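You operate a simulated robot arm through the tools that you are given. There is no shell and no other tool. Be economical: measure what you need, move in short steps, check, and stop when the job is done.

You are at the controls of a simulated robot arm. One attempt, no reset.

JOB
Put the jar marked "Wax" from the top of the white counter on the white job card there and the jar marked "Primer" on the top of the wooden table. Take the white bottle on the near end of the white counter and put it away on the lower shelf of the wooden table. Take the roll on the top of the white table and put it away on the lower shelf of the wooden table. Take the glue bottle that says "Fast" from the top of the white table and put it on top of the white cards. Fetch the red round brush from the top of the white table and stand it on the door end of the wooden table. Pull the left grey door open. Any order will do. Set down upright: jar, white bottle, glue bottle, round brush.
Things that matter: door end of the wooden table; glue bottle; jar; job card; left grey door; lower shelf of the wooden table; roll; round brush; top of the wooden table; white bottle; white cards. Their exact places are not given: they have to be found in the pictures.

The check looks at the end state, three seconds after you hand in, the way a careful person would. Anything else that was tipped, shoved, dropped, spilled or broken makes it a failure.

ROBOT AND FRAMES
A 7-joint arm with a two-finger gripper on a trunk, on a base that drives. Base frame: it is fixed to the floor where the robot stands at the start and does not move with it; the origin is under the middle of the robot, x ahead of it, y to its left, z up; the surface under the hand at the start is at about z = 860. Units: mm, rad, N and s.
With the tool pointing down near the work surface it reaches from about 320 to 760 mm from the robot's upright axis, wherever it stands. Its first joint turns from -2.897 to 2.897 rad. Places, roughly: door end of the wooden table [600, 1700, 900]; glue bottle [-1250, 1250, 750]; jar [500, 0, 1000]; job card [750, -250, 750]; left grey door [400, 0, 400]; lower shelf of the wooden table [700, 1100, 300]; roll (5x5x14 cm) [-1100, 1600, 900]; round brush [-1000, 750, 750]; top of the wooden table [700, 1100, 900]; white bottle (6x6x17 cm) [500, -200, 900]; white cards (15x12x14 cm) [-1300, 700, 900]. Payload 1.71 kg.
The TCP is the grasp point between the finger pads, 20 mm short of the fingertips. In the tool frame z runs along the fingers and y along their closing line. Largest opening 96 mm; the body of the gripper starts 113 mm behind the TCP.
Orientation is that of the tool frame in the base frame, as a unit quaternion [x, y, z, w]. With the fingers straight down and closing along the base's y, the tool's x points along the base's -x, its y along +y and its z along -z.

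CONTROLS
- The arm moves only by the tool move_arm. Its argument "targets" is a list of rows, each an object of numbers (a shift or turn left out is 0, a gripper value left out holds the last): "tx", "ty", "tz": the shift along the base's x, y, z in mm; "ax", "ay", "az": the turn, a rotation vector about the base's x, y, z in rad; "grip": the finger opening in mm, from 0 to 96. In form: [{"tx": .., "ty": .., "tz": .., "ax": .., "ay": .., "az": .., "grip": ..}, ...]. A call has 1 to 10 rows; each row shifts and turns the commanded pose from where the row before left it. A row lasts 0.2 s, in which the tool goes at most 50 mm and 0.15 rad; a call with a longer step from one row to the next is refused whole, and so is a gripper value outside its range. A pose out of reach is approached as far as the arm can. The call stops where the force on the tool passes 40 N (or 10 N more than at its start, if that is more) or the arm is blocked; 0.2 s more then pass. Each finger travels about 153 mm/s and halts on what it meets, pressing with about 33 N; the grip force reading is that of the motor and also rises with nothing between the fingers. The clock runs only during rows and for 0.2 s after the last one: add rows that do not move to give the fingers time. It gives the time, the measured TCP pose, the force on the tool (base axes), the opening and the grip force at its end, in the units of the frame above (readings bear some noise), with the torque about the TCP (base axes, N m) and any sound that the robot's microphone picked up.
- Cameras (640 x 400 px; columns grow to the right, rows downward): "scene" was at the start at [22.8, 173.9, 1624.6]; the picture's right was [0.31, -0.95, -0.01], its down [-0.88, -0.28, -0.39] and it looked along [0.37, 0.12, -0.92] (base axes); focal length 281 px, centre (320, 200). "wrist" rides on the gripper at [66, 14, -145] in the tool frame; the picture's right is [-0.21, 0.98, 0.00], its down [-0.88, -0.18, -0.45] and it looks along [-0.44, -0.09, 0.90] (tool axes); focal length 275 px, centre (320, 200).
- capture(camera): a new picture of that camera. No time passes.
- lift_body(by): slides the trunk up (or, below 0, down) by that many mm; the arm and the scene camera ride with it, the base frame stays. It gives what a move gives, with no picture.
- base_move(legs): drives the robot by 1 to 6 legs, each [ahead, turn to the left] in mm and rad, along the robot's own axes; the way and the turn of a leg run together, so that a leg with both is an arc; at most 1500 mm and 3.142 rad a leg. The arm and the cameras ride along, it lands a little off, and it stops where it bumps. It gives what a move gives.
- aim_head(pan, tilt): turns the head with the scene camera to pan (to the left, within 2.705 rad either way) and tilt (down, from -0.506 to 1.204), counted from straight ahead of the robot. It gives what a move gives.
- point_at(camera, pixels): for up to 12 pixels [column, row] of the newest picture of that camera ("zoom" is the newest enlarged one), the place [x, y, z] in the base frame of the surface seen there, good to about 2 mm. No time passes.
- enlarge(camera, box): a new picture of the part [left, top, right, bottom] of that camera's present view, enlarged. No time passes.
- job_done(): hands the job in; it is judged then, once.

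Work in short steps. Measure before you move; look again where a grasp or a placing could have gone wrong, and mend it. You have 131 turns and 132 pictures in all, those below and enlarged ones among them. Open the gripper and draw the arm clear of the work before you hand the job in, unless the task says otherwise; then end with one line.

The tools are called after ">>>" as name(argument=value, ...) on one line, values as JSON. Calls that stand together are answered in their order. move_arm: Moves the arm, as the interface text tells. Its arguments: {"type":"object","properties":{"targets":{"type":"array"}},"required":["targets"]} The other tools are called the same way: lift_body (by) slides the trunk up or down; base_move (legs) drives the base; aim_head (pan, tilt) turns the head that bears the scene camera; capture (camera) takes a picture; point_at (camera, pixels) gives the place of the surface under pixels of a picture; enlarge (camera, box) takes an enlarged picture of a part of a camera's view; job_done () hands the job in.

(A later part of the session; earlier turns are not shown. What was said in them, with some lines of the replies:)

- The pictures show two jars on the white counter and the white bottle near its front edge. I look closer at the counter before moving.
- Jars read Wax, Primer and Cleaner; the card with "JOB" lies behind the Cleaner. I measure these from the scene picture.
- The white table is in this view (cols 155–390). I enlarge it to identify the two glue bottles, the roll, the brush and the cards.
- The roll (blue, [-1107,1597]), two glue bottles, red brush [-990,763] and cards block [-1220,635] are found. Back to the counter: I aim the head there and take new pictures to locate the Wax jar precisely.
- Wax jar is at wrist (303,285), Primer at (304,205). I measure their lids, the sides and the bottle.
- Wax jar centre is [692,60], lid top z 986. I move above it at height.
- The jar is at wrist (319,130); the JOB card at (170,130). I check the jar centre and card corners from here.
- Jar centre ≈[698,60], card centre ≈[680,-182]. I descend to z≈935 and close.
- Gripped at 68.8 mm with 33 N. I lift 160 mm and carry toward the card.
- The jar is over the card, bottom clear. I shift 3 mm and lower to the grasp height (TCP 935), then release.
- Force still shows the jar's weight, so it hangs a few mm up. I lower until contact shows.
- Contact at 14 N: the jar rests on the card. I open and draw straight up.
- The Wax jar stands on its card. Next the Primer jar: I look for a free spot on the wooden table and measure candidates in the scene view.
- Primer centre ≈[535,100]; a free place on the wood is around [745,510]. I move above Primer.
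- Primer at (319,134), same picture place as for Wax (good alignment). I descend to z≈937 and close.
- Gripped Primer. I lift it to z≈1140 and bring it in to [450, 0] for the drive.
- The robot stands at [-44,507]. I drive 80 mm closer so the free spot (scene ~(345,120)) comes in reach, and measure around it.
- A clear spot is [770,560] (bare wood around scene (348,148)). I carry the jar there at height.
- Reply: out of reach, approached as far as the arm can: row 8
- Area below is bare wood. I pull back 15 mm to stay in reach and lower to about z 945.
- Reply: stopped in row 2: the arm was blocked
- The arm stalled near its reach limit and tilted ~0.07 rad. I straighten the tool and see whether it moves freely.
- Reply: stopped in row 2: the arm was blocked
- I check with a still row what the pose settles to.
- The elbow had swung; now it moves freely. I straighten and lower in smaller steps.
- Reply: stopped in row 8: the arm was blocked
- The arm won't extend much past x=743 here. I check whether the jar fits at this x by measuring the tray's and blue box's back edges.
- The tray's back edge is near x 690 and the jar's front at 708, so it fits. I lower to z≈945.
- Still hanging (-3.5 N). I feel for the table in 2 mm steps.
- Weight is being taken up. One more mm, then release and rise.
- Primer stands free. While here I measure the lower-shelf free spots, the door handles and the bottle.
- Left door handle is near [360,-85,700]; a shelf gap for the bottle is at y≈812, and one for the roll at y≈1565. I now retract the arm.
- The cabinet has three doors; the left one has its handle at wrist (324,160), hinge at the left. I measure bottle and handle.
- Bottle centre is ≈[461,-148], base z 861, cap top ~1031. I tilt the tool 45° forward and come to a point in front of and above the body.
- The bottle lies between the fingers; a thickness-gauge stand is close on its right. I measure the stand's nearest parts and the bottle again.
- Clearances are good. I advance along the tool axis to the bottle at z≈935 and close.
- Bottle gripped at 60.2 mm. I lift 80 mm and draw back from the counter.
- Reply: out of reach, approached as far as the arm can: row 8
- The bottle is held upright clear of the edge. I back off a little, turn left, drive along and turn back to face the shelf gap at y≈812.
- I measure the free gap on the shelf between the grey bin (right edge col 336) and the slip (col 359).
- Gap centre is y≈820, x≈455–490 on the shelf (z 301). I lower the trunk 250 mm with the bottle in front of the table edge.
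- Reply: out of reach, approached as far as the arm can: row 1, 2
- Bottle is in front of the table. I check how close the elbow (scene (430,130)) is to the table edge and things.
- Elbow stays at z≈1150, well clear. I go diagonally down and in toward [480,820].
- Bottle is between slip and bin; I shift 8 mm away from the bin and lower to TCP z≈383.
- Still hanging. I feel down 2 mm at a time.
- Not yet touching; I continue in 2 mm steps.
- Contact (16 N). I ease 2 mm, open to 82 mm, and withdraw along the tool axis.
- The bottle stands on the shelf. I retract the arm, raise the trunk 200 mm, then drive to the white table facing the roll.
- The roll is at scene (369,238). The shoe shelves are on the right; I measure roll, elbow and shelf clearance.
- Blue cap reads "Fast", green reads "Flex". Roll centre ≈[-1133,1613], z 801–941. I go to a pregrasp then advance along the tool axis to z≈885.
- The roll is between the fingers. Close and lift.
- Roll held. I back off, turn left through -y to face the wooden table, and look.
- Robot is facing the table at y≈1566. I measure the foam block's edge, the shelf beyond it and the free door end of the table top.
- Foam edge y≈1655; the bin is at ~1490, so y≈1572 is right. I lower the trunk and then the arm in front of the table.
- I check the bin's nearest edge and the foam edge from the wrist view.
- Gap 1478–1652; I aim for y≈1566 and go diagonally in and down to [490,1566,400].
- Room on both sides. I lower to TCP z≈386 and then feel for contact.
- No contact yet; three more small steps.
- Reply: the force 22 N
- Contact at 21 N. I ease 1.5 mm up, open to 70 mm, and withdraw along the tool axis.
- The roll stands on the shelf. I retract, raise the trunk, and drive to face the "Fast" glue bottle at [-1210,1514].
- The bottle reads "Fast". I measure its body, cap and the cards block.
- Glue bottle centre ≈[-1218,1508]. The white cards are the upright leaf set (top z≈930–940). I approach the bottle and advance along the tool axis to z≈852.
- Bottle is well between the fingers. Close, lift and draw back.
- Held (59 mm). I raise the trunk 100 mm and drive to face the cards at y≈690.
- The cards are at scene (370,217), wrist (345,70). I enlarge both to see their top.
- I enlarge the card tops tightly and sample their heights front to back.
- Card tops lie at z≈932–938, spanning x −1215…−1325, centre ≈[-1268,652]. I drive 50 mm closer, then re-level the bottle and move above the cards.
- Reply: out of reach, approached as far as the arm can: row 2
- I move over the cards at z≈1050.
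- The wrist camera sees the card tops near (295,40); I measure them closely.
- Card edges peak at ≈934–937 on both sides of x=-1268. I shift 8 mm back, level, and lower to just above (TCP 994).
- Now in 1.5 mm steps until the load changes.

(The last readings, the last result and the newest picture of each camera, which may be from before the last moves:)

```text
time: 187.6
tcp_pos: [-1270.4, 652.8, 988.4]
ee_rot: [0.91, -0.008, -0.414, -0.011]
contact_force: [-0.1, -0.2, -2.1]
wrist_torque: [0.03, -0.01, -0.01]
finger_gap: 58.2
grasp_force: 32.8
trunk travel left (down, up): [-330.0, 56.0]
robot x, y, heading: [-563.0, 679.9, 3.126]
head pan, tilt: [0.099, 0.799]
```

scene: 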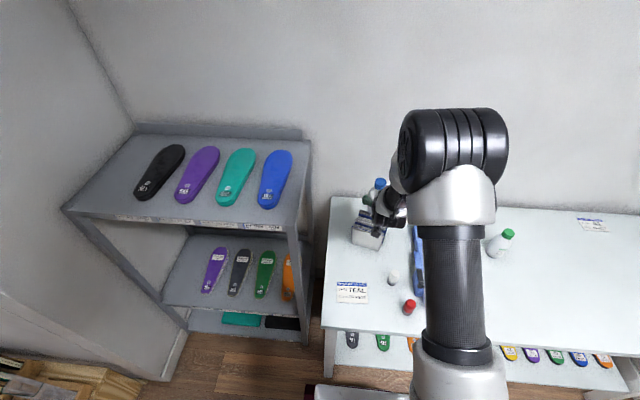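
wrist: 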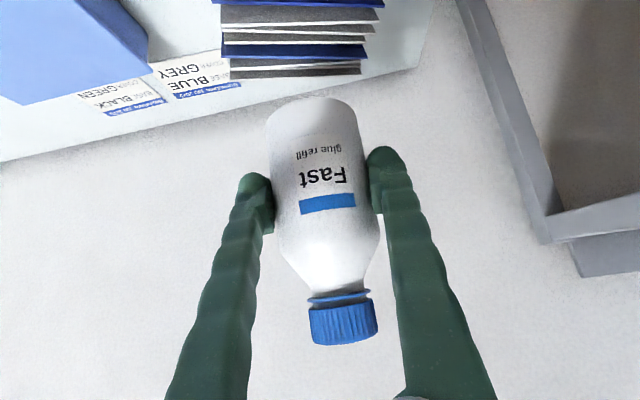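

Not yet on; two more steps.

>>> move_arm(targets=[{"tz": -1.5}, {"tz": -1.5}, {}])

```text
time: 188.4
tcp_pos: [-1270.5, 652.6, 985.6]
ee_rot: [0.91, -0.009, -0.414, -0.011]
contact_force: [0.2, -0.2, -2.2]
wrist_torque: [0.02, -0.05, 0.0]
finger_gap: 58.0
grasp_force: 32.7
trunk travel left (down, up): [-330.0, 56.0]
robot x, y, heading: [-562.7, 681.1, 3.129]
head pan, tilt: [0.099, 0.799]
```

Still hanging free; continue.

>>> move_arm(targets=[{"tz": -1.5}, {"tz": -1}, {}])

>>> enlarge(camera="scene", box=[340, 160, 440, 260])

```text
time: 189.2
tcp_pos: [-1270.0, 654.0, 984.8]
ee_rot: [0.91, -0.008, -0.415, -0.01]
contact_force: [1.2, 0.9, 6.1]
wrist_torque: [-0.21, 0.08, 0.03]
finger_gap: 58.0
grasp_force: 33.0
trunk travel left (down, up): [-330.0, 56.0]
robot x, y, heading: [-561.2, 681.7, 3.129]
head pan, tilt: [0.099, 0.799]
```

```text
4.00 times, centred on (390, 210) of scene
```

zoom: 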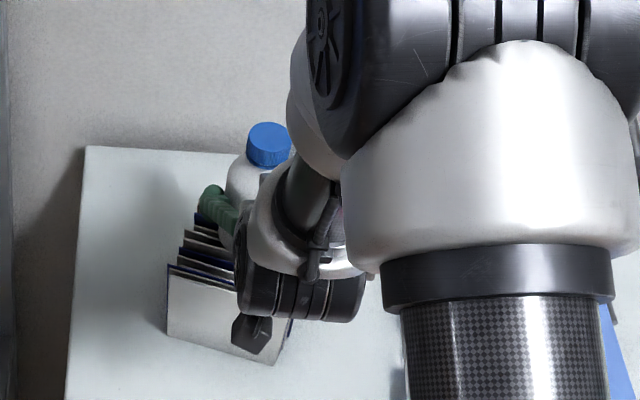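

Contact now (net +8 N). I open slightly to 66 mm to let it settle, then look before withdrawing.

>>> move_arm(targets=[{"grip": 62}, {"grip": 66}, {}])

>>> capture(camera="wrist")

```text
time: 190.0
tcp_pos: [-1268.4, 652.8, 982.2]
ee_rot: [0.91, -0.007, -0.414, -0.01]
contact_force: [0.0, -1.0, 0.4]
wrist_torque: [-0.01, -0.01, 0.0]
finger_gap: 66.1
grasp_force: 0.1
trunk travel left (down, up): [-330.0, 56.0]
robot x, y, heading: [-560.7, 676.3, 3.129]
head pan, tilt: [0.099, 0.799]
```

```text
65 pictures are left
```

wrist: 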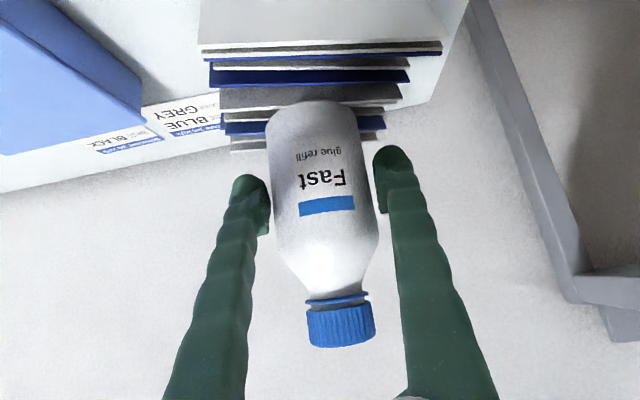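

The bottle stays upright on the cards. I open to 84 mm and withdraw along the tool axis.

>>> move_arm(targets=[{"grip": 84}, {"grip": 84}, {"tx": 15, "tz": 13}, {"tx": 19, "tz": 17}, {"tx": 26, "tz": 23}, {"tx": 30, "tz": 20}, {"tx": 40}, {"tx": 40}])

>>> capture(camera="scene")

>>> capture(camera="wrist")

```text
time: 191.8
tcp_pos: [-1099.1, 651.5, 1058.0]
ee_rot: [0.91, -0.008, -0.414, -0.01]
contact_force: [0.8, 0.6, -0.3]
wrist_torque: [-0.01, -0.01, -0.01]
finger_gap: 83.7
grasp_force: 0.0
trunk travel left (down, up): [-330.0, 56.0]
robot x, y, heading: [-564.1, 678.0, 3.13]
head pan, tilt: [0.099, 0.799]
```

```text
64 pictures are left
```

scene: 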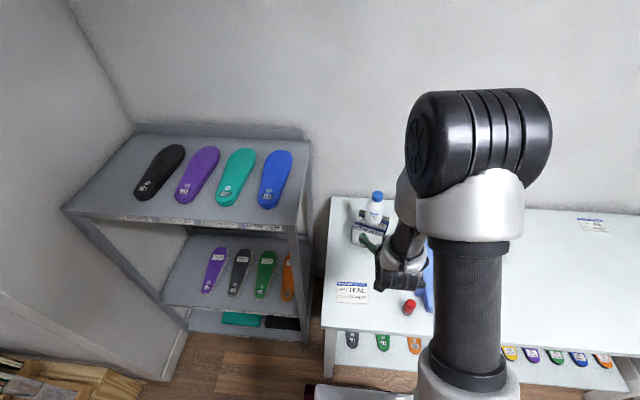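

```text
63 pictures are left
```

wrist: 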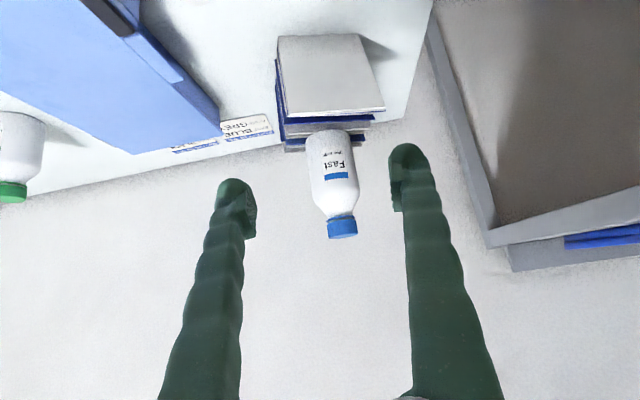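

The glue bottle stands on the cards. Next the red brush at scene (408,306); I enlarge and measure it and its neighbours.

>>> enlarge(camera="scene", box=[330, 240, 450, 330])

>>> point_at(camera="zoom", pixels=[[415, 340], [420, 355], [400, 355], [435, 355], [415, 375], [415, 325], [350, 220]])

```text
4.44 times, centred on (390, 285) of scene
```

zoom: 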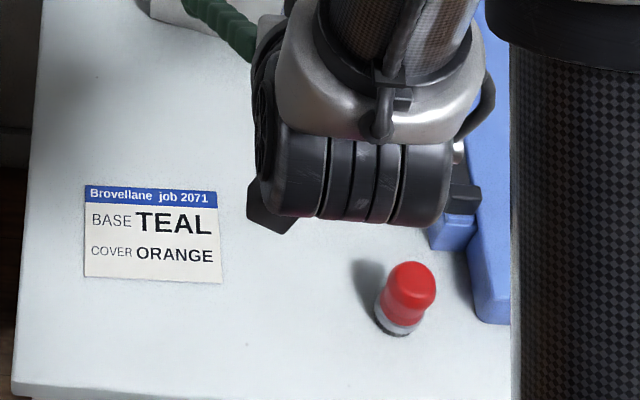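

```text
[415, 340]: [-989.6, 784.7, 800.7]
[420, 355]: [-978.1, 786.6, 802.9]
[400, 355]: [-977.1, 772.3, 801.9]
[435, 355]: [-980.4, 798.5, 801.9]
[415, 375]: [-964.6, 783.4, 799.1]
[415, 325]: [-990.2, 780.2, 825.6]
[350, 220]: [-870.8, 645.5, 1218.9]
```

Brush base is near [-1003,778]. I turn the tool back to vertical above it at z≈1040.

>>> move_arm(targets=[{"tx": 14, "ty": 18, "ay": -0.122}, {"tx": 14, "ty": 18, "ay": -0.122}, {"tx": 14, "ty": 18, "ay": -0.122}, {"tx": 14, "ty": 18, "ay": -0.122}, {"tx": 14, "ty": 18, "ay": -0.122}, {"tx": 14, "ty": 18, "ay": -0.122}, {"tx": 12, "ty": 18, "ay": -0.121}, {}])

>>> capture(camera="wrist")

```text
time: 193.6
tcp_pos: [-1002.7, 777.1, 1056.4]
ee_rot: [1.0, -0.003, 0.0, -0.013]
contact_force: [0.2, -0.9, 0.1]
wrist_torque: [0.06, -0.03, -0.02]
finger_gap: 84.1
grasp_force: 0.2
trunk travel left (down, up): [-330.0, 56.0]
robot x, y, heading: [-564.3, 678.7, 3.131]
head pan, tilt: [0.099, 0.799]
```

```text
61 pictures are left
```

wrist: 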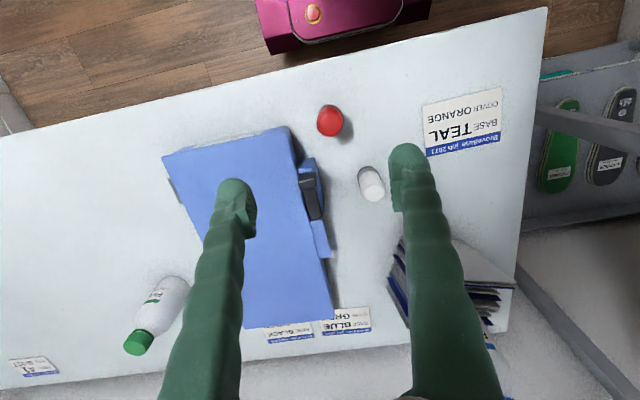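

The red brush is at wrist (330,120), the white one at (371,183), the blue box left. I measure all three.

>>> point_at(camera="wrist", pixels=[[330, 120], [318, 120], [343, 120], [330, 106], [330, 134], [371, 185], [360, 180], [298, 140], [303, 180], [320, 190], [290, 130], [318, 165]])

>>> enlarge(camera="wrist", box=[280, 80, 420, 220])

```text
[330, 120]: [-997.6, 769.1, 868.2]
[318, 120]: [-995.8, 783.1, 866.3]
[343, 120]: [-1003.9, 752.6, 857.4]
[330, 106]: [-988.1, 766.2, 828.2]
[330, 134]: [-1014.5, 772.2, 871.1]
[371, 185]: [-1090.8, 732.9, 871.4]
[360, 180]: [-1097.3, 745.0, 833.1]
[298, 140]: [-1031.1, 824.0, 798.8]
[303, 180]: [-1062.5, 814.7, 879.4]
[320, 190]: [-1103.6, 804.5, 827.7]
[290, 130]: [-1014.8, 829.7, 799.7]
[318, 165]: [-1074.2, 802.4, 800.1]
```

```text
2.86 times, centred on (350, 150) of wrist
```

zoom: 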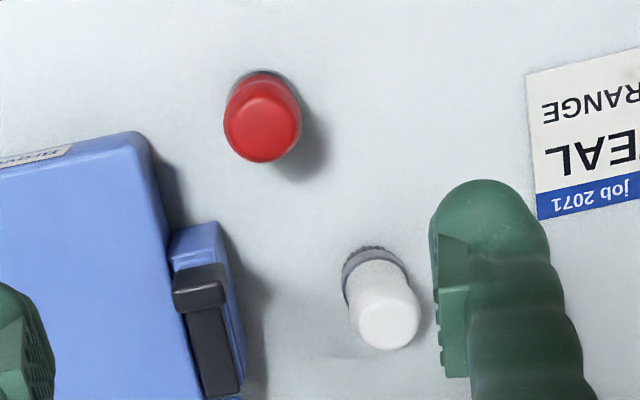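

Brush centre ≈[-1002,768], top 872; the box edge is at y≈826. I narrow to 64 mm and descend to z≈845.

>>> move_arm(targets=[{"ty": -9, "grip": 64}, {"tz": -40}, {"tz": -40}, {"tz": -40}, {"tz": -40}, {"tz": -30}, {"tz": -21}, {}])

>>> capture(camera="wrist")

```text
time: 195.4
tcp_pos: [-1004.5, 769.4, 845.2]
ee_rot: [1.0, -0.003, -0.001, -0.012]
contact_force: [0.1, 0.4, -0.8]
wrist_torque: [-0.03, -0.01, -0.05]
finger_gap: 63.9
grasp_force: 0.0
trunk travel left (down, up): [-330.0, 56.0]
robot x, y, heading: [-564.0, 679.9, 3.127]
head pan, tilt: [0.099, 0.799]
```

```text
59 pictures are left
```

wrist: 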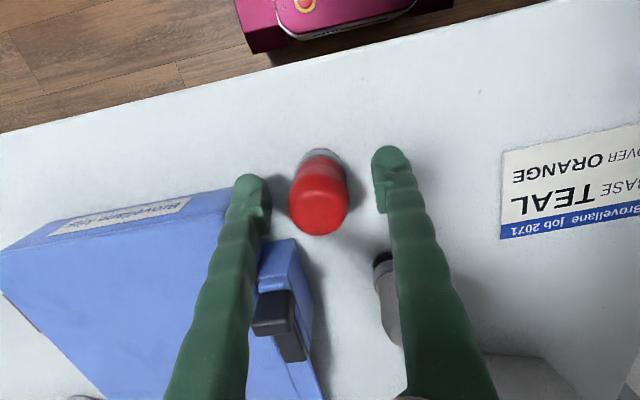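

The brush is between the fingers, nothing touched. Close and lift.

>>> move_arm(targets=[{"grip": 20}, {"grip": 20}, {"grip": 20}, {"tz": 20}, {"tz": 40}, {"tz": 40}, {"tz": 40}, {"tz": 40}, {}])

>>> capture(camera="wrist")

```text
time: 197.4
tcp_pos: [-1003.8, 769.3, 1025.1]
ee_rot: [1.0, -0.003, 0.0, -0.012]
contact_force: [-1.1, -0.4, -0.9]
wrist_torque: [0.02, -0.04, -0.01]
finger_gap: 32.7
grasp_force: 33.6
trunk travel left (down, up): [-330.0, 56.0]
robot x, y, heading: [-564.2, 683.3, 3.131]
head pan, tilt: [0.099, 0.799]
```

```text
58 pictures are left
```

wrist: 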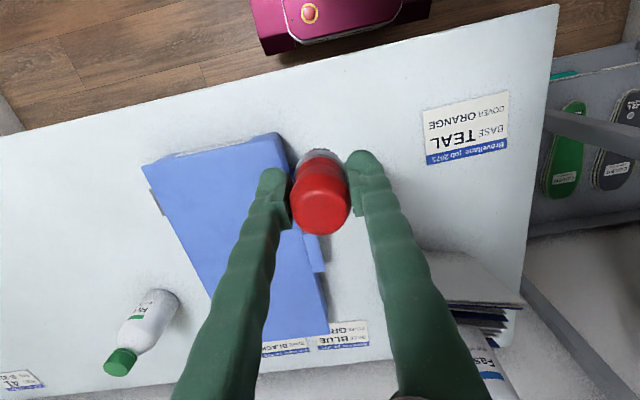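

The brush is held (32.7 mm). I drive to the door end of the wooden table.

>>> base_move(legs=[[-280, 0], [0, -1.565], [690, 0], [0, -1.571], [200, 0]])

>>> aim_head(pan=0.5, tilt=0.9)

>>> capture(camera="scene")

>>> capture(camera="wrist")

```text
time: 213.6
tcp_pos: [387.2, 1250.7, 1024.2]
ee_rot: [0.021, 1.0, -0.012, -0.002]
contact_force: [-1.3, -0.6, -1.4]
wrist_torque: [0.05, -0.04, 0.01]
finger_gap: 32.5
grasp_force: 33.2
trunk travel left (down, up): [-330.0, 56.0]
robot x, y, heading: [-53.7, 1354.9, -0.047]
head pan, tilt: [0.099, 0.799]
```

```text
time: 214.5
tcp_pos: [374.2, 1253.4, 1028.9]
ee_rot: [0.021, 1.0, -0.012, 0.004]
contact_force: [-1.1, 0.1, -0.8]
wrist_torque: [-0.01, -0.07, -0.02]
finger_gap: 32.3
grasp_force: 33.1
trunk travel left (down, up): [-330.0, 56.0]
robot x, y, heading: [-54.8, 1352.6, -0.046]
head pan, tilt: [0.499, 0.901]
```

```text
57 pictures are left
```

scene: 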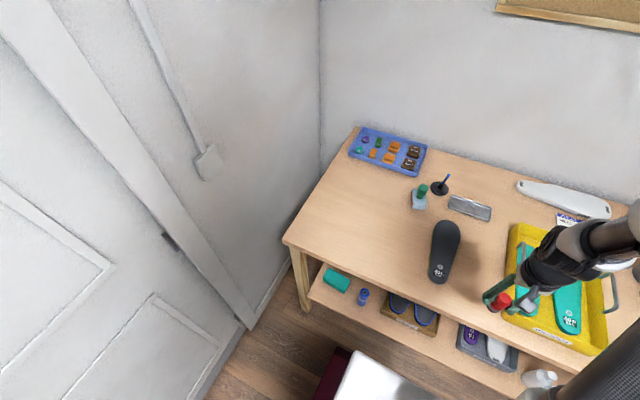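

```text
56 pictures are left
```

wrist: 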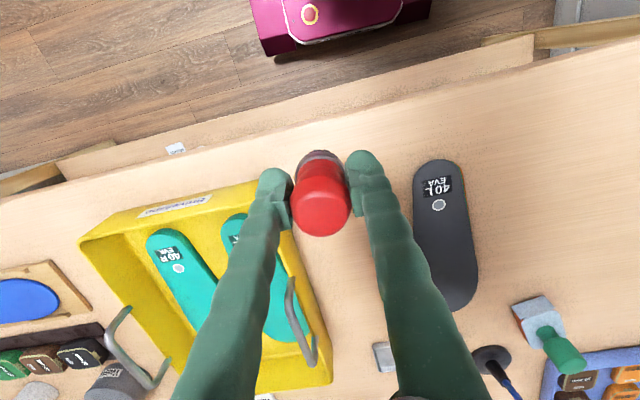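

Free wood at scene (345,215). I verify the target [530,1715] and move there at height.

>>> point_at(camera="scene", pixels=[[345, 215], [370, 225], [340, 190], [320, 225], [420, 190], [385, 150]])

>>> move_arm(targets=[{"tx": 15, "ty": 45}, {"tx": 15, "ty": 45}, {"tx": 15, "ty": 45}, {"tx": 15, "ty": 45}, {"tx": 15, "ty": 45}, {"tx": 15, "ty": 45}, {"tx": 15, "ty": 45}, {"tx": 15, "ty": 45}, {"tx": 15, "ty": 45}, {"tx": 15, "ty": 45}])

>>> capture(camera="wrist")

```text
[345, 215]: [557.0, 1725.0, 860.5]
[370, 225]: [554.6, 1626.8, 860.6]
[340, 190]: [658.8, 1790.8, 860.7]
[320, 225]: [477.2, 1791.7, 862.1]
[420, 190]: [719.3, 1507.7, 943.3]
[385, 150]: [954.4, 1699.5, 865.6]
```

```text
time: 216.7
tcp_pos: [524.7, 1704.0, 1028.1]
ee_rot: [0.022, 1.0, -0.013, 0.002]
contact_force: [0.3, 1.0, -0.9]
wrist_torque: [-0.03, 0.03, 0.01]
finger_gap: 32.4
grasp_force: 33.2
trunk travel left (down, up): [-330.0, 56.0]
robot x, y, heading: [-53.0, 1352.7, -0.045]
head pan, tilt: [0.499, 0.901]
```

```text
55 pictures are left
```

wrist: 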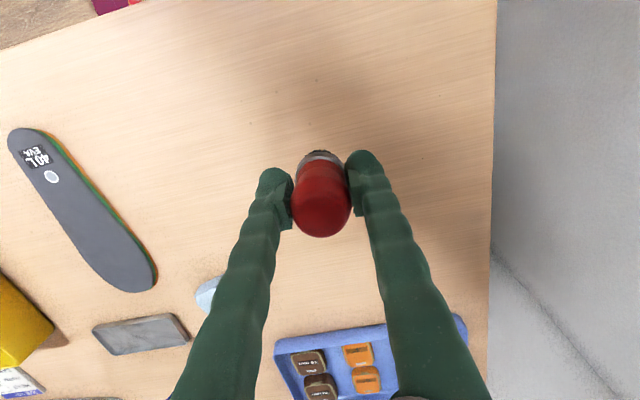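

Bare wood below. I lower to z≈908 and then feel for contact.

>>> move_arm(targets=[{"tz": -40}, {"tz": -40}, {"tz": -30}, {"tz": -8}, {"tz": -2}, {}])

>>> move_arm(targets=[{"tz": -1.5}, {"tz": -1.5}, {}])

```text
time: 218.1
tcp_pos: [524.7, 1701.8, 909.1]
ee_rot: [0.021, 1.0, -0.012, 0.003]
contact_force: [0.3, -0.3, -0.9]
wrist_torque: [-0.02, -0.03, -0.03]
finger_gap: 32.5
grasp_force: 32.7
trunk travel left (down, up): [-330.0, 56.0]
robot x, y, heading: [-49.4, 1353.4, -0.044]
head pan, tilt: [0.499, 0.901]
```

```text
time: 218.9
tcp_pos: [525.2, 1702.0, 905.6]
ee_rot: [0.021, 1.0, -0.012, 0.003]
contact_force: [-0.1, 0.4, -1.3]
wrist_torque: [0.02, -0.01, -0.02]
finger_gap: 32.5
grasp_force: 32.8
trunk travel left (down, up): [-330.0, 56.0]
robot x, y, heading: [-54.3, 1350.7, -0.046]
head pan, tilt: [0.499, 0.901]
```

Two more small steps.

>>> move_arm(targets=[{"tz": -1.5}, {"tz": -1.5}, {}])

```text
time: 219.7
tcp_pos: [525.5, 1701.1, 904.8]
ee_rot: [0.021, 1.0, -0.011, 0.006]
contact_force: [-2.5, -0.8, 23.2]
wrist_torque: [0.25, 0.15, -0.01]
finger_gap: 32.4
grasp_force: 32.8
trunk travel left (down, up): [-330.0, 56.0]
robot x, y, heading: [-53.3, 1354.4, -0.047]
head pan, tilt: [0.499, 0.901]
```

Firm contact. I ease up 1.5 mm, open, and rise.

>>> move_arm(targets=[{"tz": 1.8}, {"grip": 44}, {"grip": 60}, {"grip": 70}, {}, {"tz": 25}, {"tz": 40}, {"tz": 40}, {"tz": 40}])

>>> capture(camera="wrist")

>>> capture(camera="scene")

```text
time: 221.7
tcp_pos: [527.7, 1703.9, 1050.7]
ee_rot: [0.022, 1.0, -0.013, 0.002]
contact_force: [-0.2, -0.5, 0.0]
wrist_torque: [0.0, -0.04, -0.02]
finger_gap: 70.1
grasp_force: 0.1
trunk travel left (down, up): [-330.0, 56.0]
robot x, y, heading: [-53.8, 1352.4, -0.043]
head pan, tilt: [0.499, 0.901]
```

```text
54 pictures are left
```

wrist: 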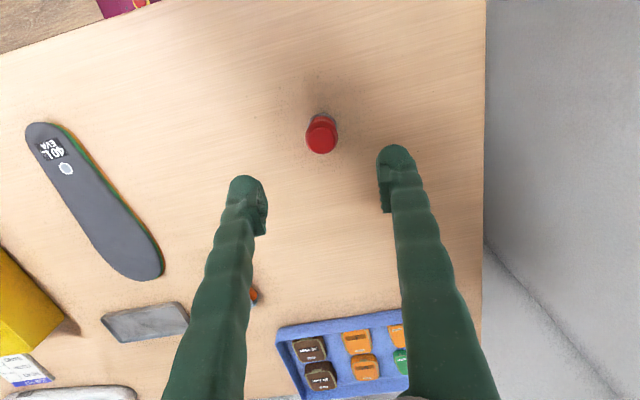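

```text
53 pictures are left
```

scene: 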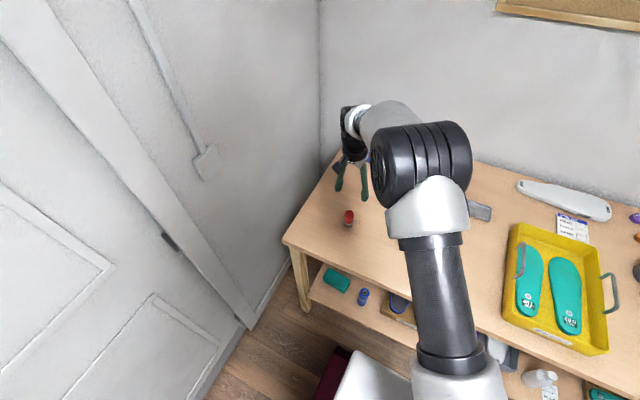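

The brush stands on the door end. I retract the arm, back off, turn to face -y and look along the way before driving to the door.

>>> move_arm(targets=[{"tx": -15, "ty": -45}, {"tx": -15, "ty": -45}, {"tx": -15, "ty": -45}, {"tx": -15, "ty": -45}, {"tx": -15, "ty": -45}, {"tx": -15, "ty": -45}, {"tx": -15, "ty": -45}, {"tx": -15, "ty": -45}, {"tx": -15}, {}])

>>> base_move(legs=[[-260, 0], [0, -1.525]])

>>> aim_head(pan=0.0, tilt=0.55)

>>> capture(camera="scene")

```text
time: 223.9
tcp_pos: [388.6, 1342.0, 1048.1]
ee_rot: [0.021, 1.0, -0.012, 0.003]
contact_force: [-0.2, -0.7, 0.2]
wrist_torque: [0.02, -0.01, 0.01]
finger_gap: 70.0
grasp_force: 0.0
trunk travel left (down, up): [-330.0, 56.0]
robot x, y, heading: [-55.6, 1354.3, -0.049]
head pan, tilt: [0.499, 0.901]
```

```text
time: 230.2
tcp_pos: [-302.8, 923.6, 1048.4]
ee_rot: [0.705, 0.709, -0.011, -0.006]
contact_force: [-0.1, -0.1, -0.3]
wrist_torque: [-0.02, -0.01, -0.02]
finger_gap: 70.2
grasp_force: 0.1
trunk travel left (down, up): [-330.0, 56.0]
robot x, y, heading: [-313.2, 1368.7, -1.571]
head pan, tilt: [0.499, 0.901]
```

```text
time: 231.2
tcp_pos: [-304.2, 939.8, 1054.9]
ee_rot: [0.705, 0.709, -0.016, -0.001]
contact_force: [-0.3, 0.8, -0.3]
wrist_torque: [0.0, 0.01, -0.05]
finger_gap: 69.9
grasp_force: 0.1
trunk travel left (down, up): [-330.0, 56.0]
robot x, y, heading: [-308.5, 1366.2, -1.574]
head pan, tilt: [0.0, 0.55]
```

```text
52 pictures are left
```

scene: 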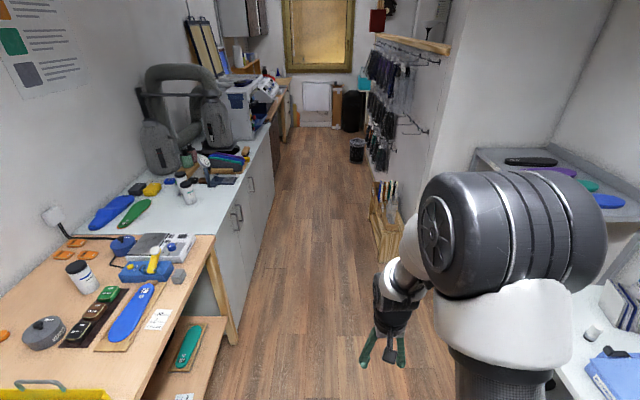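

The corridor is free; a crate sits at right (385,235). I measure it and then drive to y≈0.

>>> point_at(camera="scene", pixels=[[375, 235], [372, 215], [400, 70], [238, 215], [243, 235]])

```text
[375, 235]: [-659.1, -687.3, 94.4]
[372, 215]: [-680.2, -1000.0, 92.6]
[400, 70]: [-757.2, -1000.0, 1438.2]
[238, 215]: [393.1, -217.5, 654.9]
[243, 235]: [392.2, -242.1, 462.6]
```

Clear. I drive to y≈0, turn to face the counter, and look at the left door.

>>> base_move(legs=[[1350, 0], [0, 1.571]])

>>> aim_head(pan=0.0, tilt=0.85)

>>> capture(camera="scene")

```text
time: 242.8
tcp_pos: [133.6, 51.6, 1054.4]
ee_rot: [-0.008, 1.0, -0.012, 0.01]
contact_force: [-0.1, 0.9, -0.1]
wrist_torque: [0.01, -0.03, -0.02]
finger_gap: 70.0
grasp_force: 0.1
trunk travel left (down, up): [-330.0, 56.0]
robot x, y, heading: [-290.2, 38.5, 0.017]
head pan, tilt: [0.0, 0.55]
```

```text
time: 243.6
tcp_pos: [117.7, 50.8, 1061.5]
ee_rot: [-0.009, 1.0, -0.011, 0.018]
contact_force: [0.5, 0.0, 0.1]
wrist_torque: [0.03, 0.05, 0.03]
finger_gap: 70.2
grasp_force: 0.2
trunk travel left (down, up): [-330.0, 56.0]
robot x, y, heading: [-288.9, 32.8, 0.02]
head pan, tilt: [0.0, 0.85]
```

```text
51 pictures are left
```

scene: 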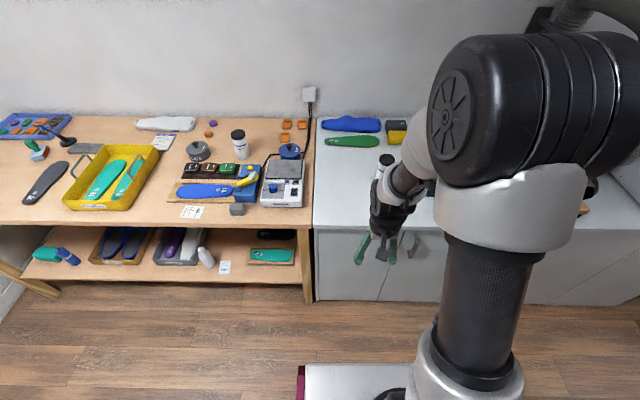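

Everything looks in place; I zoom on the shelf to confirm roll and bottle stand, and lower the trunk for the door.

>>> enlarge(camera="scene", box=[0, 210, 310, 300])

>>> lift_body(by=-250)

>>> capture(camera="wrist")

```text
2.06 times, centred on (155, 255) of scene
```

zoom: 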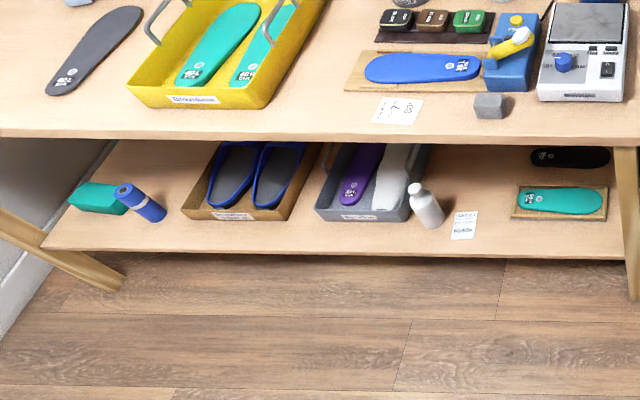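

```text
time: 246.2
tcp_pos: [117.2, 49.9, 810.8]
ee_rot: [-0.01, 1.0, -0.012, 0.018]
contact_force: [0.8, 0.2, -0.5]
wrist_torque: [0.05, 0.01, 0.01]
finger_gap: 70.1
grasp_force: 0.0
trunk travel left (down, up): [-80.0, 306.0]
robot x, y, heading: [-292.8, 31.3, 0.017]
head pan, tilt: [0.0, 0.85]
```

```text
49 pictures are left
```

wrist: 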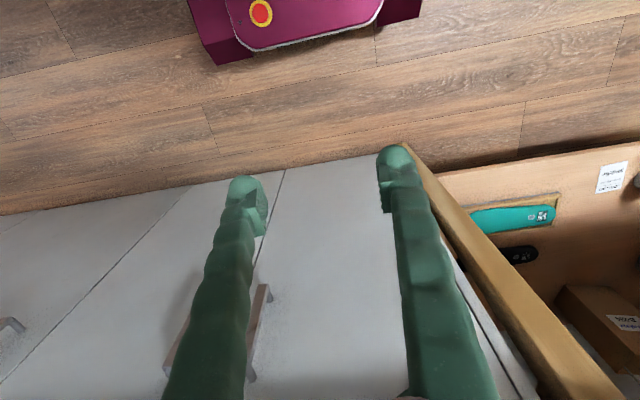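

I tilt the tool ~60° forward and go to a pregrasp in front of the left handle ([357,-92,700]).

>>> move_arm(targets=[{"tx": 20, "ty": -18, "tz": -9, "ay": -0.13}, {"tx": 20, "ty": -18, "tz": -9, "ay": -0.13}, {"tx": 20, "ty": -18, "tz": -9, "ay": -0.13}, {"tx": 20, "ty": -18, "tz": -9, "ay": -0.13}, {"tx": 20, "ty": -18, "tz": -9, "ay": -0.13}, {"tx": 20, "ty": -18, "tz": -9, "ay": -0.13}, {"tx": 20, "ty": -18, "tz": -9, "ay": -0.13}, {"tx": 20, "ty": -17, "tz": -9, "ay": -0.13}, {}])

>>> capture(camera="wrist")

>>> capture(camera="scene")

```text
time: 248.2
tcp_pos: [278.7, -91.7, 738.5]
ee_rot: [-0.002, 0.858, -0.015, 0.513]
contact_force: [0.3, 0.0, -0.3]
wrist_torque: [0.0, -0.02, 0.01]
finger_gap: 69.8
grasp_force: 0.0
trunk travel left (down, up): [-80.0, 306.0]
robot x, y, heading: [-290.0, 34.5, 0.019]
head pan, tilt: [0.0, 0.85]
```

```text
48 pictures are left
```

wrist: 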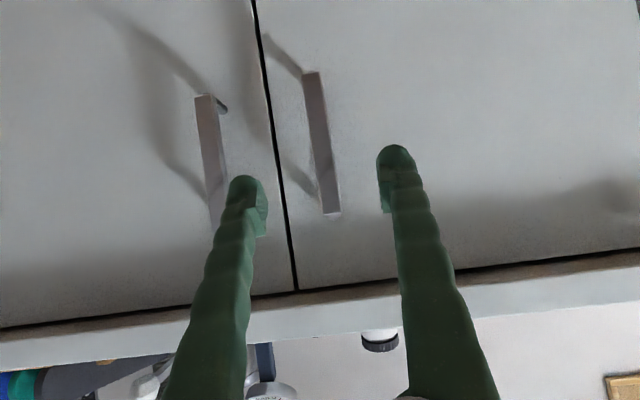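

```text
47 pictures are left
```

scene: 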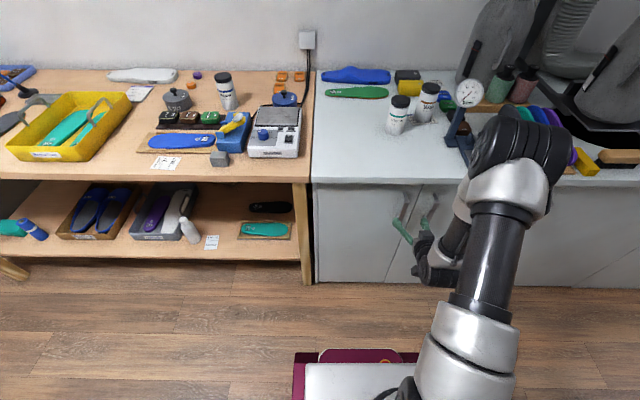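

The bar is at wrist (320,140) between the fingers. I measure the bar's ends and edges, and the door gap.

>>> point_at(camera="wrist", pixels=[[311, 78], [320, 140], [331, 208], [313, 140], [325, 140], [275, 140], [350, 140], [294, 280], [500, 255], [620, 20]])

```text
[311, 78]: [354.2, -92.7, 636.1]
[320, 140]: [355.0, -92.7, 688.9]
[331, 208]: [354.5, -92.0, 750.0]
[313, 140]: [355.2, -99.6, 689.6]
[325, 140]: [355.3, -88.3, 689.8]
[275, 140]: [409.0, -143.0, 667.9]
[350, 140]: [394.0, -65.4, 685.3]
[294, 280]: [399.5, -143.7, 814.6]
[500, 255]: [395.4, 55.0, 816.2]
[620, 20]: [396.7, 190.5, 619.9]
```

I advance to the bar at [360,-93,700] and close on it.

>>> move_arm(targets=[{"tx": 20, "tz": -10}, {"tx": 20, "tz": -10}, {"tx": 20, "tz": -10}, {"tx": 18, "ty": -1, "tz": -8}, {}, {"grip": 0}, {"grip": 0}, {"grip": 0}, {"grip": 0}])

```text
time: 250.2
tcp_pos: [358.5, -91.2, 698.9]
ee_rot: [-0.003, 0.858, -0.014, 0.513]
contact_force: [3.6, 13.2, -0.9]
wrist_torque: [0.49, -0.21, 0.02]
finger_gap: 7.5
grasp_force: 35.1
trunk travel left (down, up): [-80.0, 306.0]
robot x, y, heading: [-294.5, 34.4, 0.014]
head pan, tilt: [0.0, 0.85]
```

Bar gripped. I pull along the hinge arc (radius ~318 about [395,225]) with yaw following, first ~12°.

>>> move_arm(targets=[{"tx": -13.7, "ty": 2, "az": -0.0436}, {"tx": -13.7, "ty": 2.5, "az": -0.0436}, {"tx": -13.4, "ty": 3.2, "az": -0.0436}, {"tx": -13.4, "ty": 3.7, "az": -0.0436}, {"tx": -13.1, "ty": 4.3, "az": -0.0436}])

```text
time: 251.4
tcp_pos: [289.2, -75.3, 699.6]
ee_rot: [0.089, 0.853, -0.069, 0.509]
contact_force: [7.6, 23.1, 2.4]
wrist_torque: [0.7, 0.6, 0.08]
finger_gap: 7.6
grasp_force: 34.5
trunk travel left (down, up): [-80.0, 306.0]
robot x, y, heading: [-296.2, 36.3, 0.016]
head pan, tilt: [0.0, 0.85]
```

It follows; the lateral force says the bar wants ~3 mm more +y. I continue with that correction.

>>> move_arm(targets=[{"tx": -13.1, "ty": 7, "az": -0.0436}, {"tx": -12.7, "ty": 7, "az": -0.0436}, {"tx": -12.7, "ty": 6, "az": -0.0436}, {"tx": -12, "ty": 6.8, "az": -0.0436}, {"tx": -12, "ty": 6.8, "az": -0.0436}])

>>> capture(camera="scene")

```text
time: 252.6
tcp_pos: [225.9, -41.9, 700.6]
ee_rot: [0.183, 0.839, -0.125, 0.497]
contact_force: [6.4, 10.5, -12.5]
wrist_torque: [0.63, 0.41, 0.09]
finger_gap: 7.4
grasp_force: 35.3
trunk travel left (down, up): [-80.0, 306.0]
robot x, y, heading: [-291.7, 36.0, 0.012]
head pan, tilt: [0.0, 0.85]
```

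```text
46 pictures are left
```

scene: 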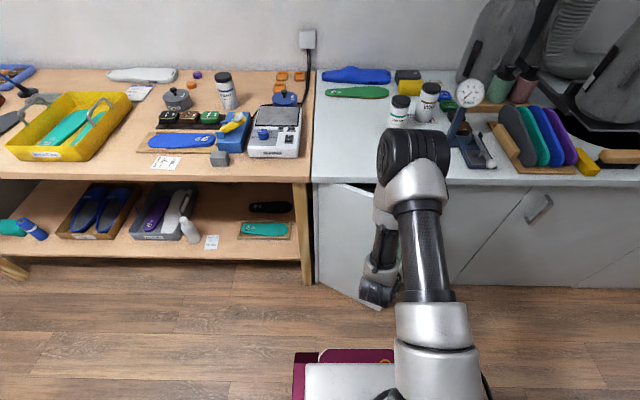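

The door is opening (~25°) smoothly. I continue along the arc another 25°.

>>> move_arm(targets=[{"tx": -11.6, "ty": 7.8, "az": -0.0436}, {"tx": -11.2, "ty": 8.2, "az": -0.0436}, {"tx": -10.8, "ty": 8.8, "az": -0.0436}, {"tx": -10.4, "ty": 9.3, "az": -0.0436}, {"tx": -10, "ty": 9.7, "az": -0.0436}, {"tx": -9.6, "ty": 10.1, "az": -0.0436}, {"tx": -9.2, "ty": 10.5, "az": -0.0436}, {"tx": -8.7, "ty": 10.9, "az": -0.0436}, {"tx": -8.2, "ty": 11.3, "az": -0.0436}, {"tx": -7.7, "ty": 11.6, "az": -0.0436}])

>>> capture(camera="scene")

```text
time: 255.0
tcp_pos: [127.0, 66.3, 705.8]
ee_rot: [0.357, 0.778, -0.215, 0.469]
contact_force: [45.6, 25.7, -24.4]
wrist_torque: [0.34, -0.16, 0.08]
finger_gap: 7.7
grasp_force: 35.7
trunk travel left (down, up): [-80.0, 306.0]
robot x, y, heading: [-294.2, 41.6, 0.018]
head pan, tilt: [0.0, 0.85]
stopped in row 10: the force on the tool passed its limit at 41 N (the readings are from after the stop); the commanded pose is now the measured one
```

```text
45 pictures are left
```

scene: 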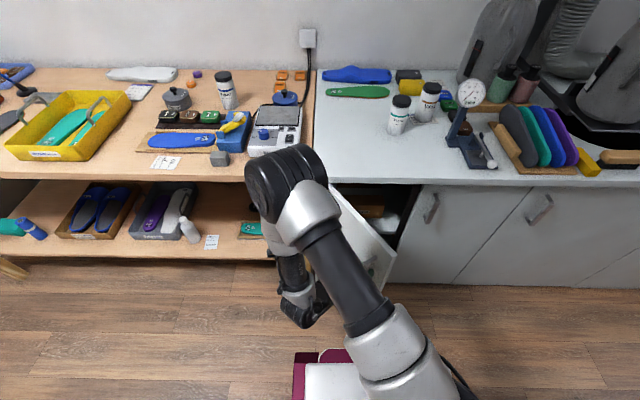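

The door is at ~50° and the arm's wrist is straining. I release the bar and retreat along the tool axis; then I'll push the door further from its inner side.

>>> move_arm(targets=[{"grip": 30}, {"grip": 50}, {"tx": -12, "ty": 14, "tz": 10}, {"tx": -12, "ty": 14, "tz": 10}, {"tx": -12, "ty": 14, "tz": 10}, {"tx": -12, "ty": 14, "tz": 10}, {}])

>>> capture(camera="wrist")

>>> capture(camera="scene")

```text
time: 256.6
tcp_pos: [73.3, 114.6, 748.5]
ee_rot: [0.361, 0.775, -0.224, 0.467]
contact_force: [0.8, 0.4, -0.3]
wrist_torque: [-0.01, 0.02, -0.04]
finger_gap: 49.9
grasp_force: 0.2
trunk travel left (down, up): [-80.0, 306.0]
robot x, y, heading: [-292.2, 35.5, 0.018]
head pan, tilt: [0.0, 0.85]
```

```text
44 pictures are left
```

wrist: 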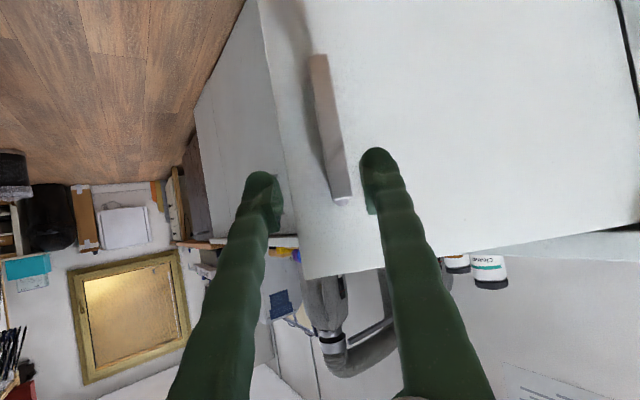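

```text
43 pictures are left
```

scene: 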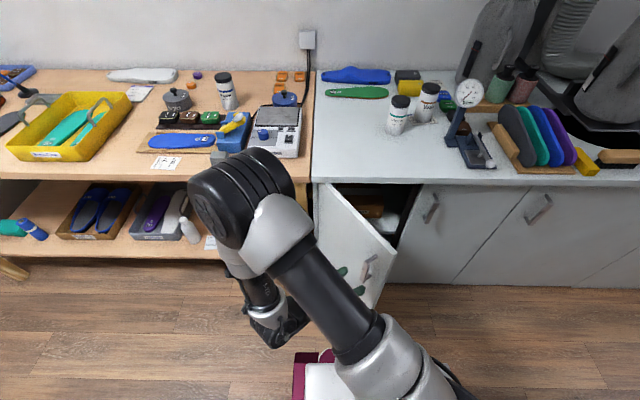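

The door stays open. I measure its free corner and hinge line.

>>> point_at(camera="scene", pixels=[[394, 252], [325, 190], [360, 222], [376, 300], [370, 265]])

```text
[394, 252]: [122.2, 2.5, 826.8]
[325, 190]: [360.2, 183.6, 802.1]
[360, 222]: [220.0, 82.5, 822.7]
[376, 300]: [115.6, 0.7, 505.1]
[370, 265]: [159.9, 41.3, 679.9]
```

Door open angle ≈53°, top edge z 827. I raise the trunk 200 mm and turn the tool back to vertical above the door.

>>> lift_body(by=200)

>>> move_arm(targets=[{"az": 0.145, "tx": 10, "ty": -15}, {"az": 0.145, "tx": 10, "ty": -15}, {"az": 0.145, "tx": 10, "ty": -15}, {"az": 0.145, "tx": 10, "ty": -15}, {"az": 0.145, "tx": 10, "ty": -15}, {"az": 0.13, "tx": 10, "ty": -15, "grip": 0}, {}])

>>> move_arm(targets=[{"ay": 0.13, "tx": 8, "ty": -14}, {"ay": 0.13, "tx": 8, "ty": -14}, {"ay": 0.13, "tx": 8, "ty": -14}, {"ay": 0.13, "tx": 8, "ty": -14}, {"ay": 0.13, "tx": 8, "ty": -14}, {"ay": 0.13, "tx": 8, "ty": -10}, {"ay": 0.13, "tx": 8, "ty": -4}, {"ay": 0.12}, {}])

>>> capture(camera="scene")

```text
time: 258.7
tcp_pos: [74.7, 114.2, 948.7]
ee_rot: [0.36, 0.776, -0.224, 0.467]
contact_force: [-0.7, 0.2, -0.2]
wrist_torque: [-0.02, 0.01, 0.0]
finger_gap: 50.0
grasp_force: 0.1
trunk travel left (down, up): [-280.0, 106.0]
robot x, y, heading: [-290.8, 32.5, 0.02]
head pan, tilt: [0.0, 0.85]
```

```text
time: 260.3
tcp_pos: [190.6, 60.7, 906.4]
ee_rot: [0.005, 0.855, -0.008, 0.519]
contact_force: [-0.1, -0.2, 0.5]
wrist_torque: [0.01, -0.01, 0.03]
finger_gap: 0.3
grasp_force: 29.4
out of reach, approached as far as the arm can: row 2, 3, 4, 5
trunk travel left (down, up): [-280.0, 106.0]
robot x, y, heading: [-293.6, 36.9, 0.016]
head pan, tilt: [0.0, 0.85]
```

```text
time: 262.3
tcp_pos: [242.2, -22.8, 907.6]
ee_rot: [0.001, 1.0, -0.011, 0.029]
contact_force: [0.2, 0.1, -0.8]
wrist_torque: [0.0, 0.01, -0.02]
finger_gap: 0.4
grasp_force: 29.5
trunk travel left (down, up): [-280.0, 106.0]
robot x, y, heading: [-296.8, 36.2, 0.015]
head pan, tilt: [0.0, 0.85]
```

```text
42 pictures are left
```

scene: 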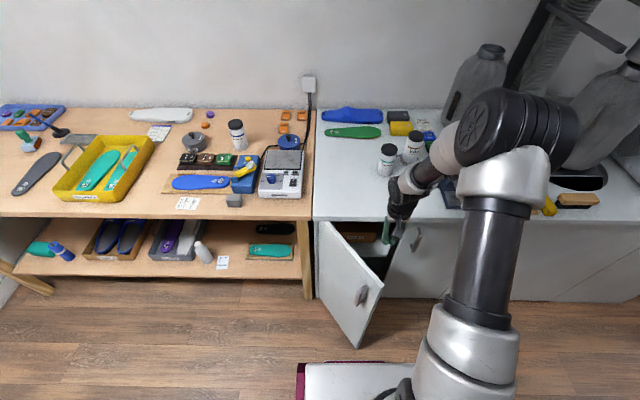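

The closed fingers are on the inner side of the door. I lower to z≈790 (fingertips below the door's top edge at 827, body above it).

>>> move_arm(targets=[{"tx": -15, "tz": -30}, {"tx": -10, "tz": -30}, {"tz": -30}, {"tz": -30}, {}])

>>> capture(camera="wrist")

```text
time: 263.5
tcp_pos: [216.4, -25.4, 787.1]
ee_rot: [0.001, 1.0, -0.011, 0.029]
contact_force: [0.4, -0.6, -0.3]
wrist_torque: [0.0, -0.03, 0.0]
finger_gap: 0.0
grasp_force: 29.9
trunk travel left (down, up): [-280.0, 106.0]
robot x, y, heading: [-293.6, 35.7, 0.013]
head pan, tilt: [0.0, 0.85]
```

```text
41 pictures are left
```

wrist: 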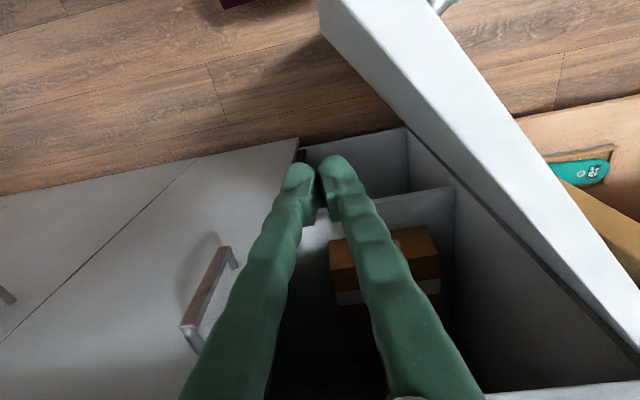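

The fingers are inside, the door to the left (+y). I push it toward +y/-x.

>>> move_arm(targets=[{"tx": -8, "ty": 18}, {"tx": -8, "ty": 18}, {"tx": -8, "ty": 18}, {"tx": -8, "ty": 18}, {"tx": -8, "ty": 18}, {"tx": -8, "ty": 18}, {"tx": -8, "ty": 18}, {"tx": -8, "ty": 18}, {"tx": -6, "ty": 18}, {"tx": -4, "ty": 16}])

>>> capture(camera="scene")

```text
time: 265.7
tcp_pos: [142.1, 153.0, 788.5]
ee_rot: [0.002, 1.0, -0.012, 0.029]
contact_force: [0.4, 0.1, 0.2]
wrist_torque: [0.0, 0.0, 0.01]
finger_gap: 0.2
grasp_force: 29.4
trunk travel left (down, up): [-280.0, 106.0]
robot x, y, heading: [-293.9, 33.8, 0.011]
head pan, tilt: [0.0, 0.85]
```

```text
40 pictures are left
```

scene: 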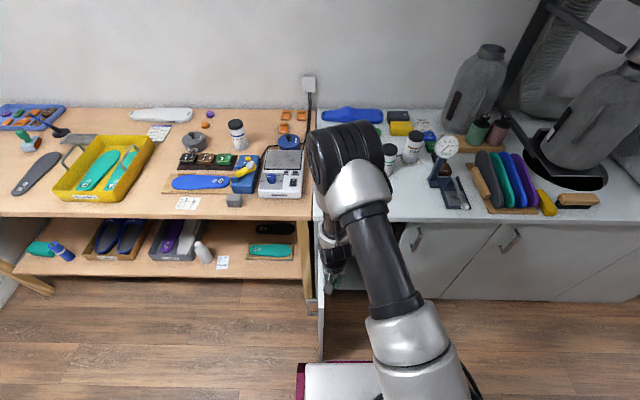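

The door is open close to 90°. I move off it and raise the arm clear.

>>> move_arm(targets=[{"ty": -30}, {"ty": -30, "tz": 10}, {"tz": 40}, {"tz": 40}, {"tz": 40}, {"tz": 40}, {"tz": 40, "ty": -10}, {"ty": -30}, {"grip": 60}, {}])

>>> capture(camera="scene")

>>> capture(camera="wrist")

```text
time: 267.9
tcp_pos: [143.8, 52.5, 997.8]
ee_rot: [0.001, 1.0, -0.011, 0.029]
contact_force: [-0.7, 0.3, 0.0]
wrist_torque: [0.01, 0.01, 0.0]
finger_gap: 60.3
grasp_force: 0.1
trunk travel left (down, up): [-280.0, 106.0]
robot x, y, heading: [-294.5, 35.8, 0.014]
head pan, tilt: [0.0, 0.85]
```

```text
39 pictures are left
```

scene: 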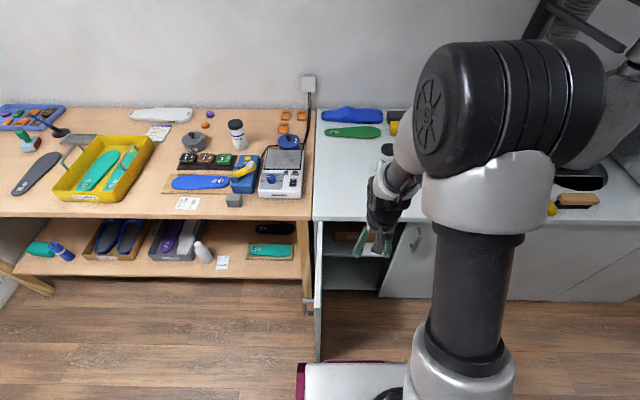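

```text
38 pictures are left
```

wrist: 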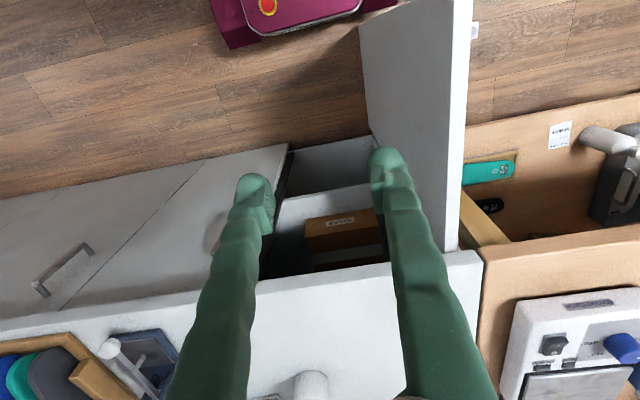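

The door stands open and the arm is clear. A final look at the glue bottle on the cards and the door-end brush.

>>> aim_head(pan=2.45, tilt=0.55)

>>> capture(camera="scene")

>>> aim_head(pan=0.9, tilt=0.6)

>>> capture(camera="scene")

```text
time: 270.2
tcp_pos: [144.2, 53.5, 998.2]
ee_rot: [0.002, 1.0, -0.011, 0.029]
contact_force: [0.5, -0.6, 0.5]
wrist_torque: [0.0, 0.01, 0.02]
finger_gap: 60.1
grasp_force: 0.2
trunk travel left (down, up): [-280.0, 106.0]
robot x, y, heading: [-294.6, 31.9, 0.016]
head pan, tilt: [2.45, 0.55]
```

```text
37 pictures are left
```

scene: 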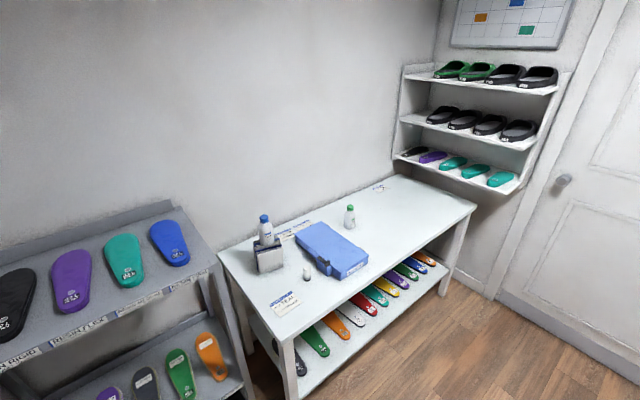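

```text
time: 271.8
tcp_pos: [144.1, 53.9, 997.9]
ee_rot: [0.001, 1.0, -0.011, 0.029]
contact_force: [-0.8, -0.6, -0.1]
wrist_torque: [0.01, -0.02, 0.0]
finger_gap: 59.8
grasp_force: 0.0
trunk travel left (down, up): [-280.0, 106.0]
robot x, y, heading: [-290.4, 35.7, 0.009]
head pan, tilt: [0.901, 0.6]
```

```text
36 pictures are left
```

scene: 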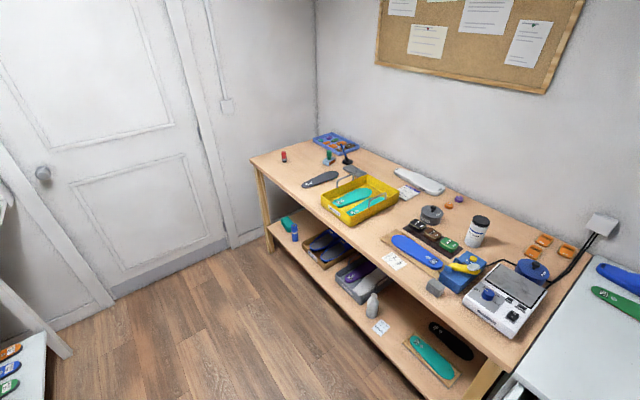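

All the objects stand where they belong: glue on the cards, brush on the door end, roll and bottle on the shelf, Primer on the wood. The gripper is open and clear, so I hand in.

>>> job_done()

```text
The job is handed in.
```

The job is handed in: all five items and the red brush are in the places you named, the left grey door is open to nearly 90°, and I saw nothing else tipped or moved.
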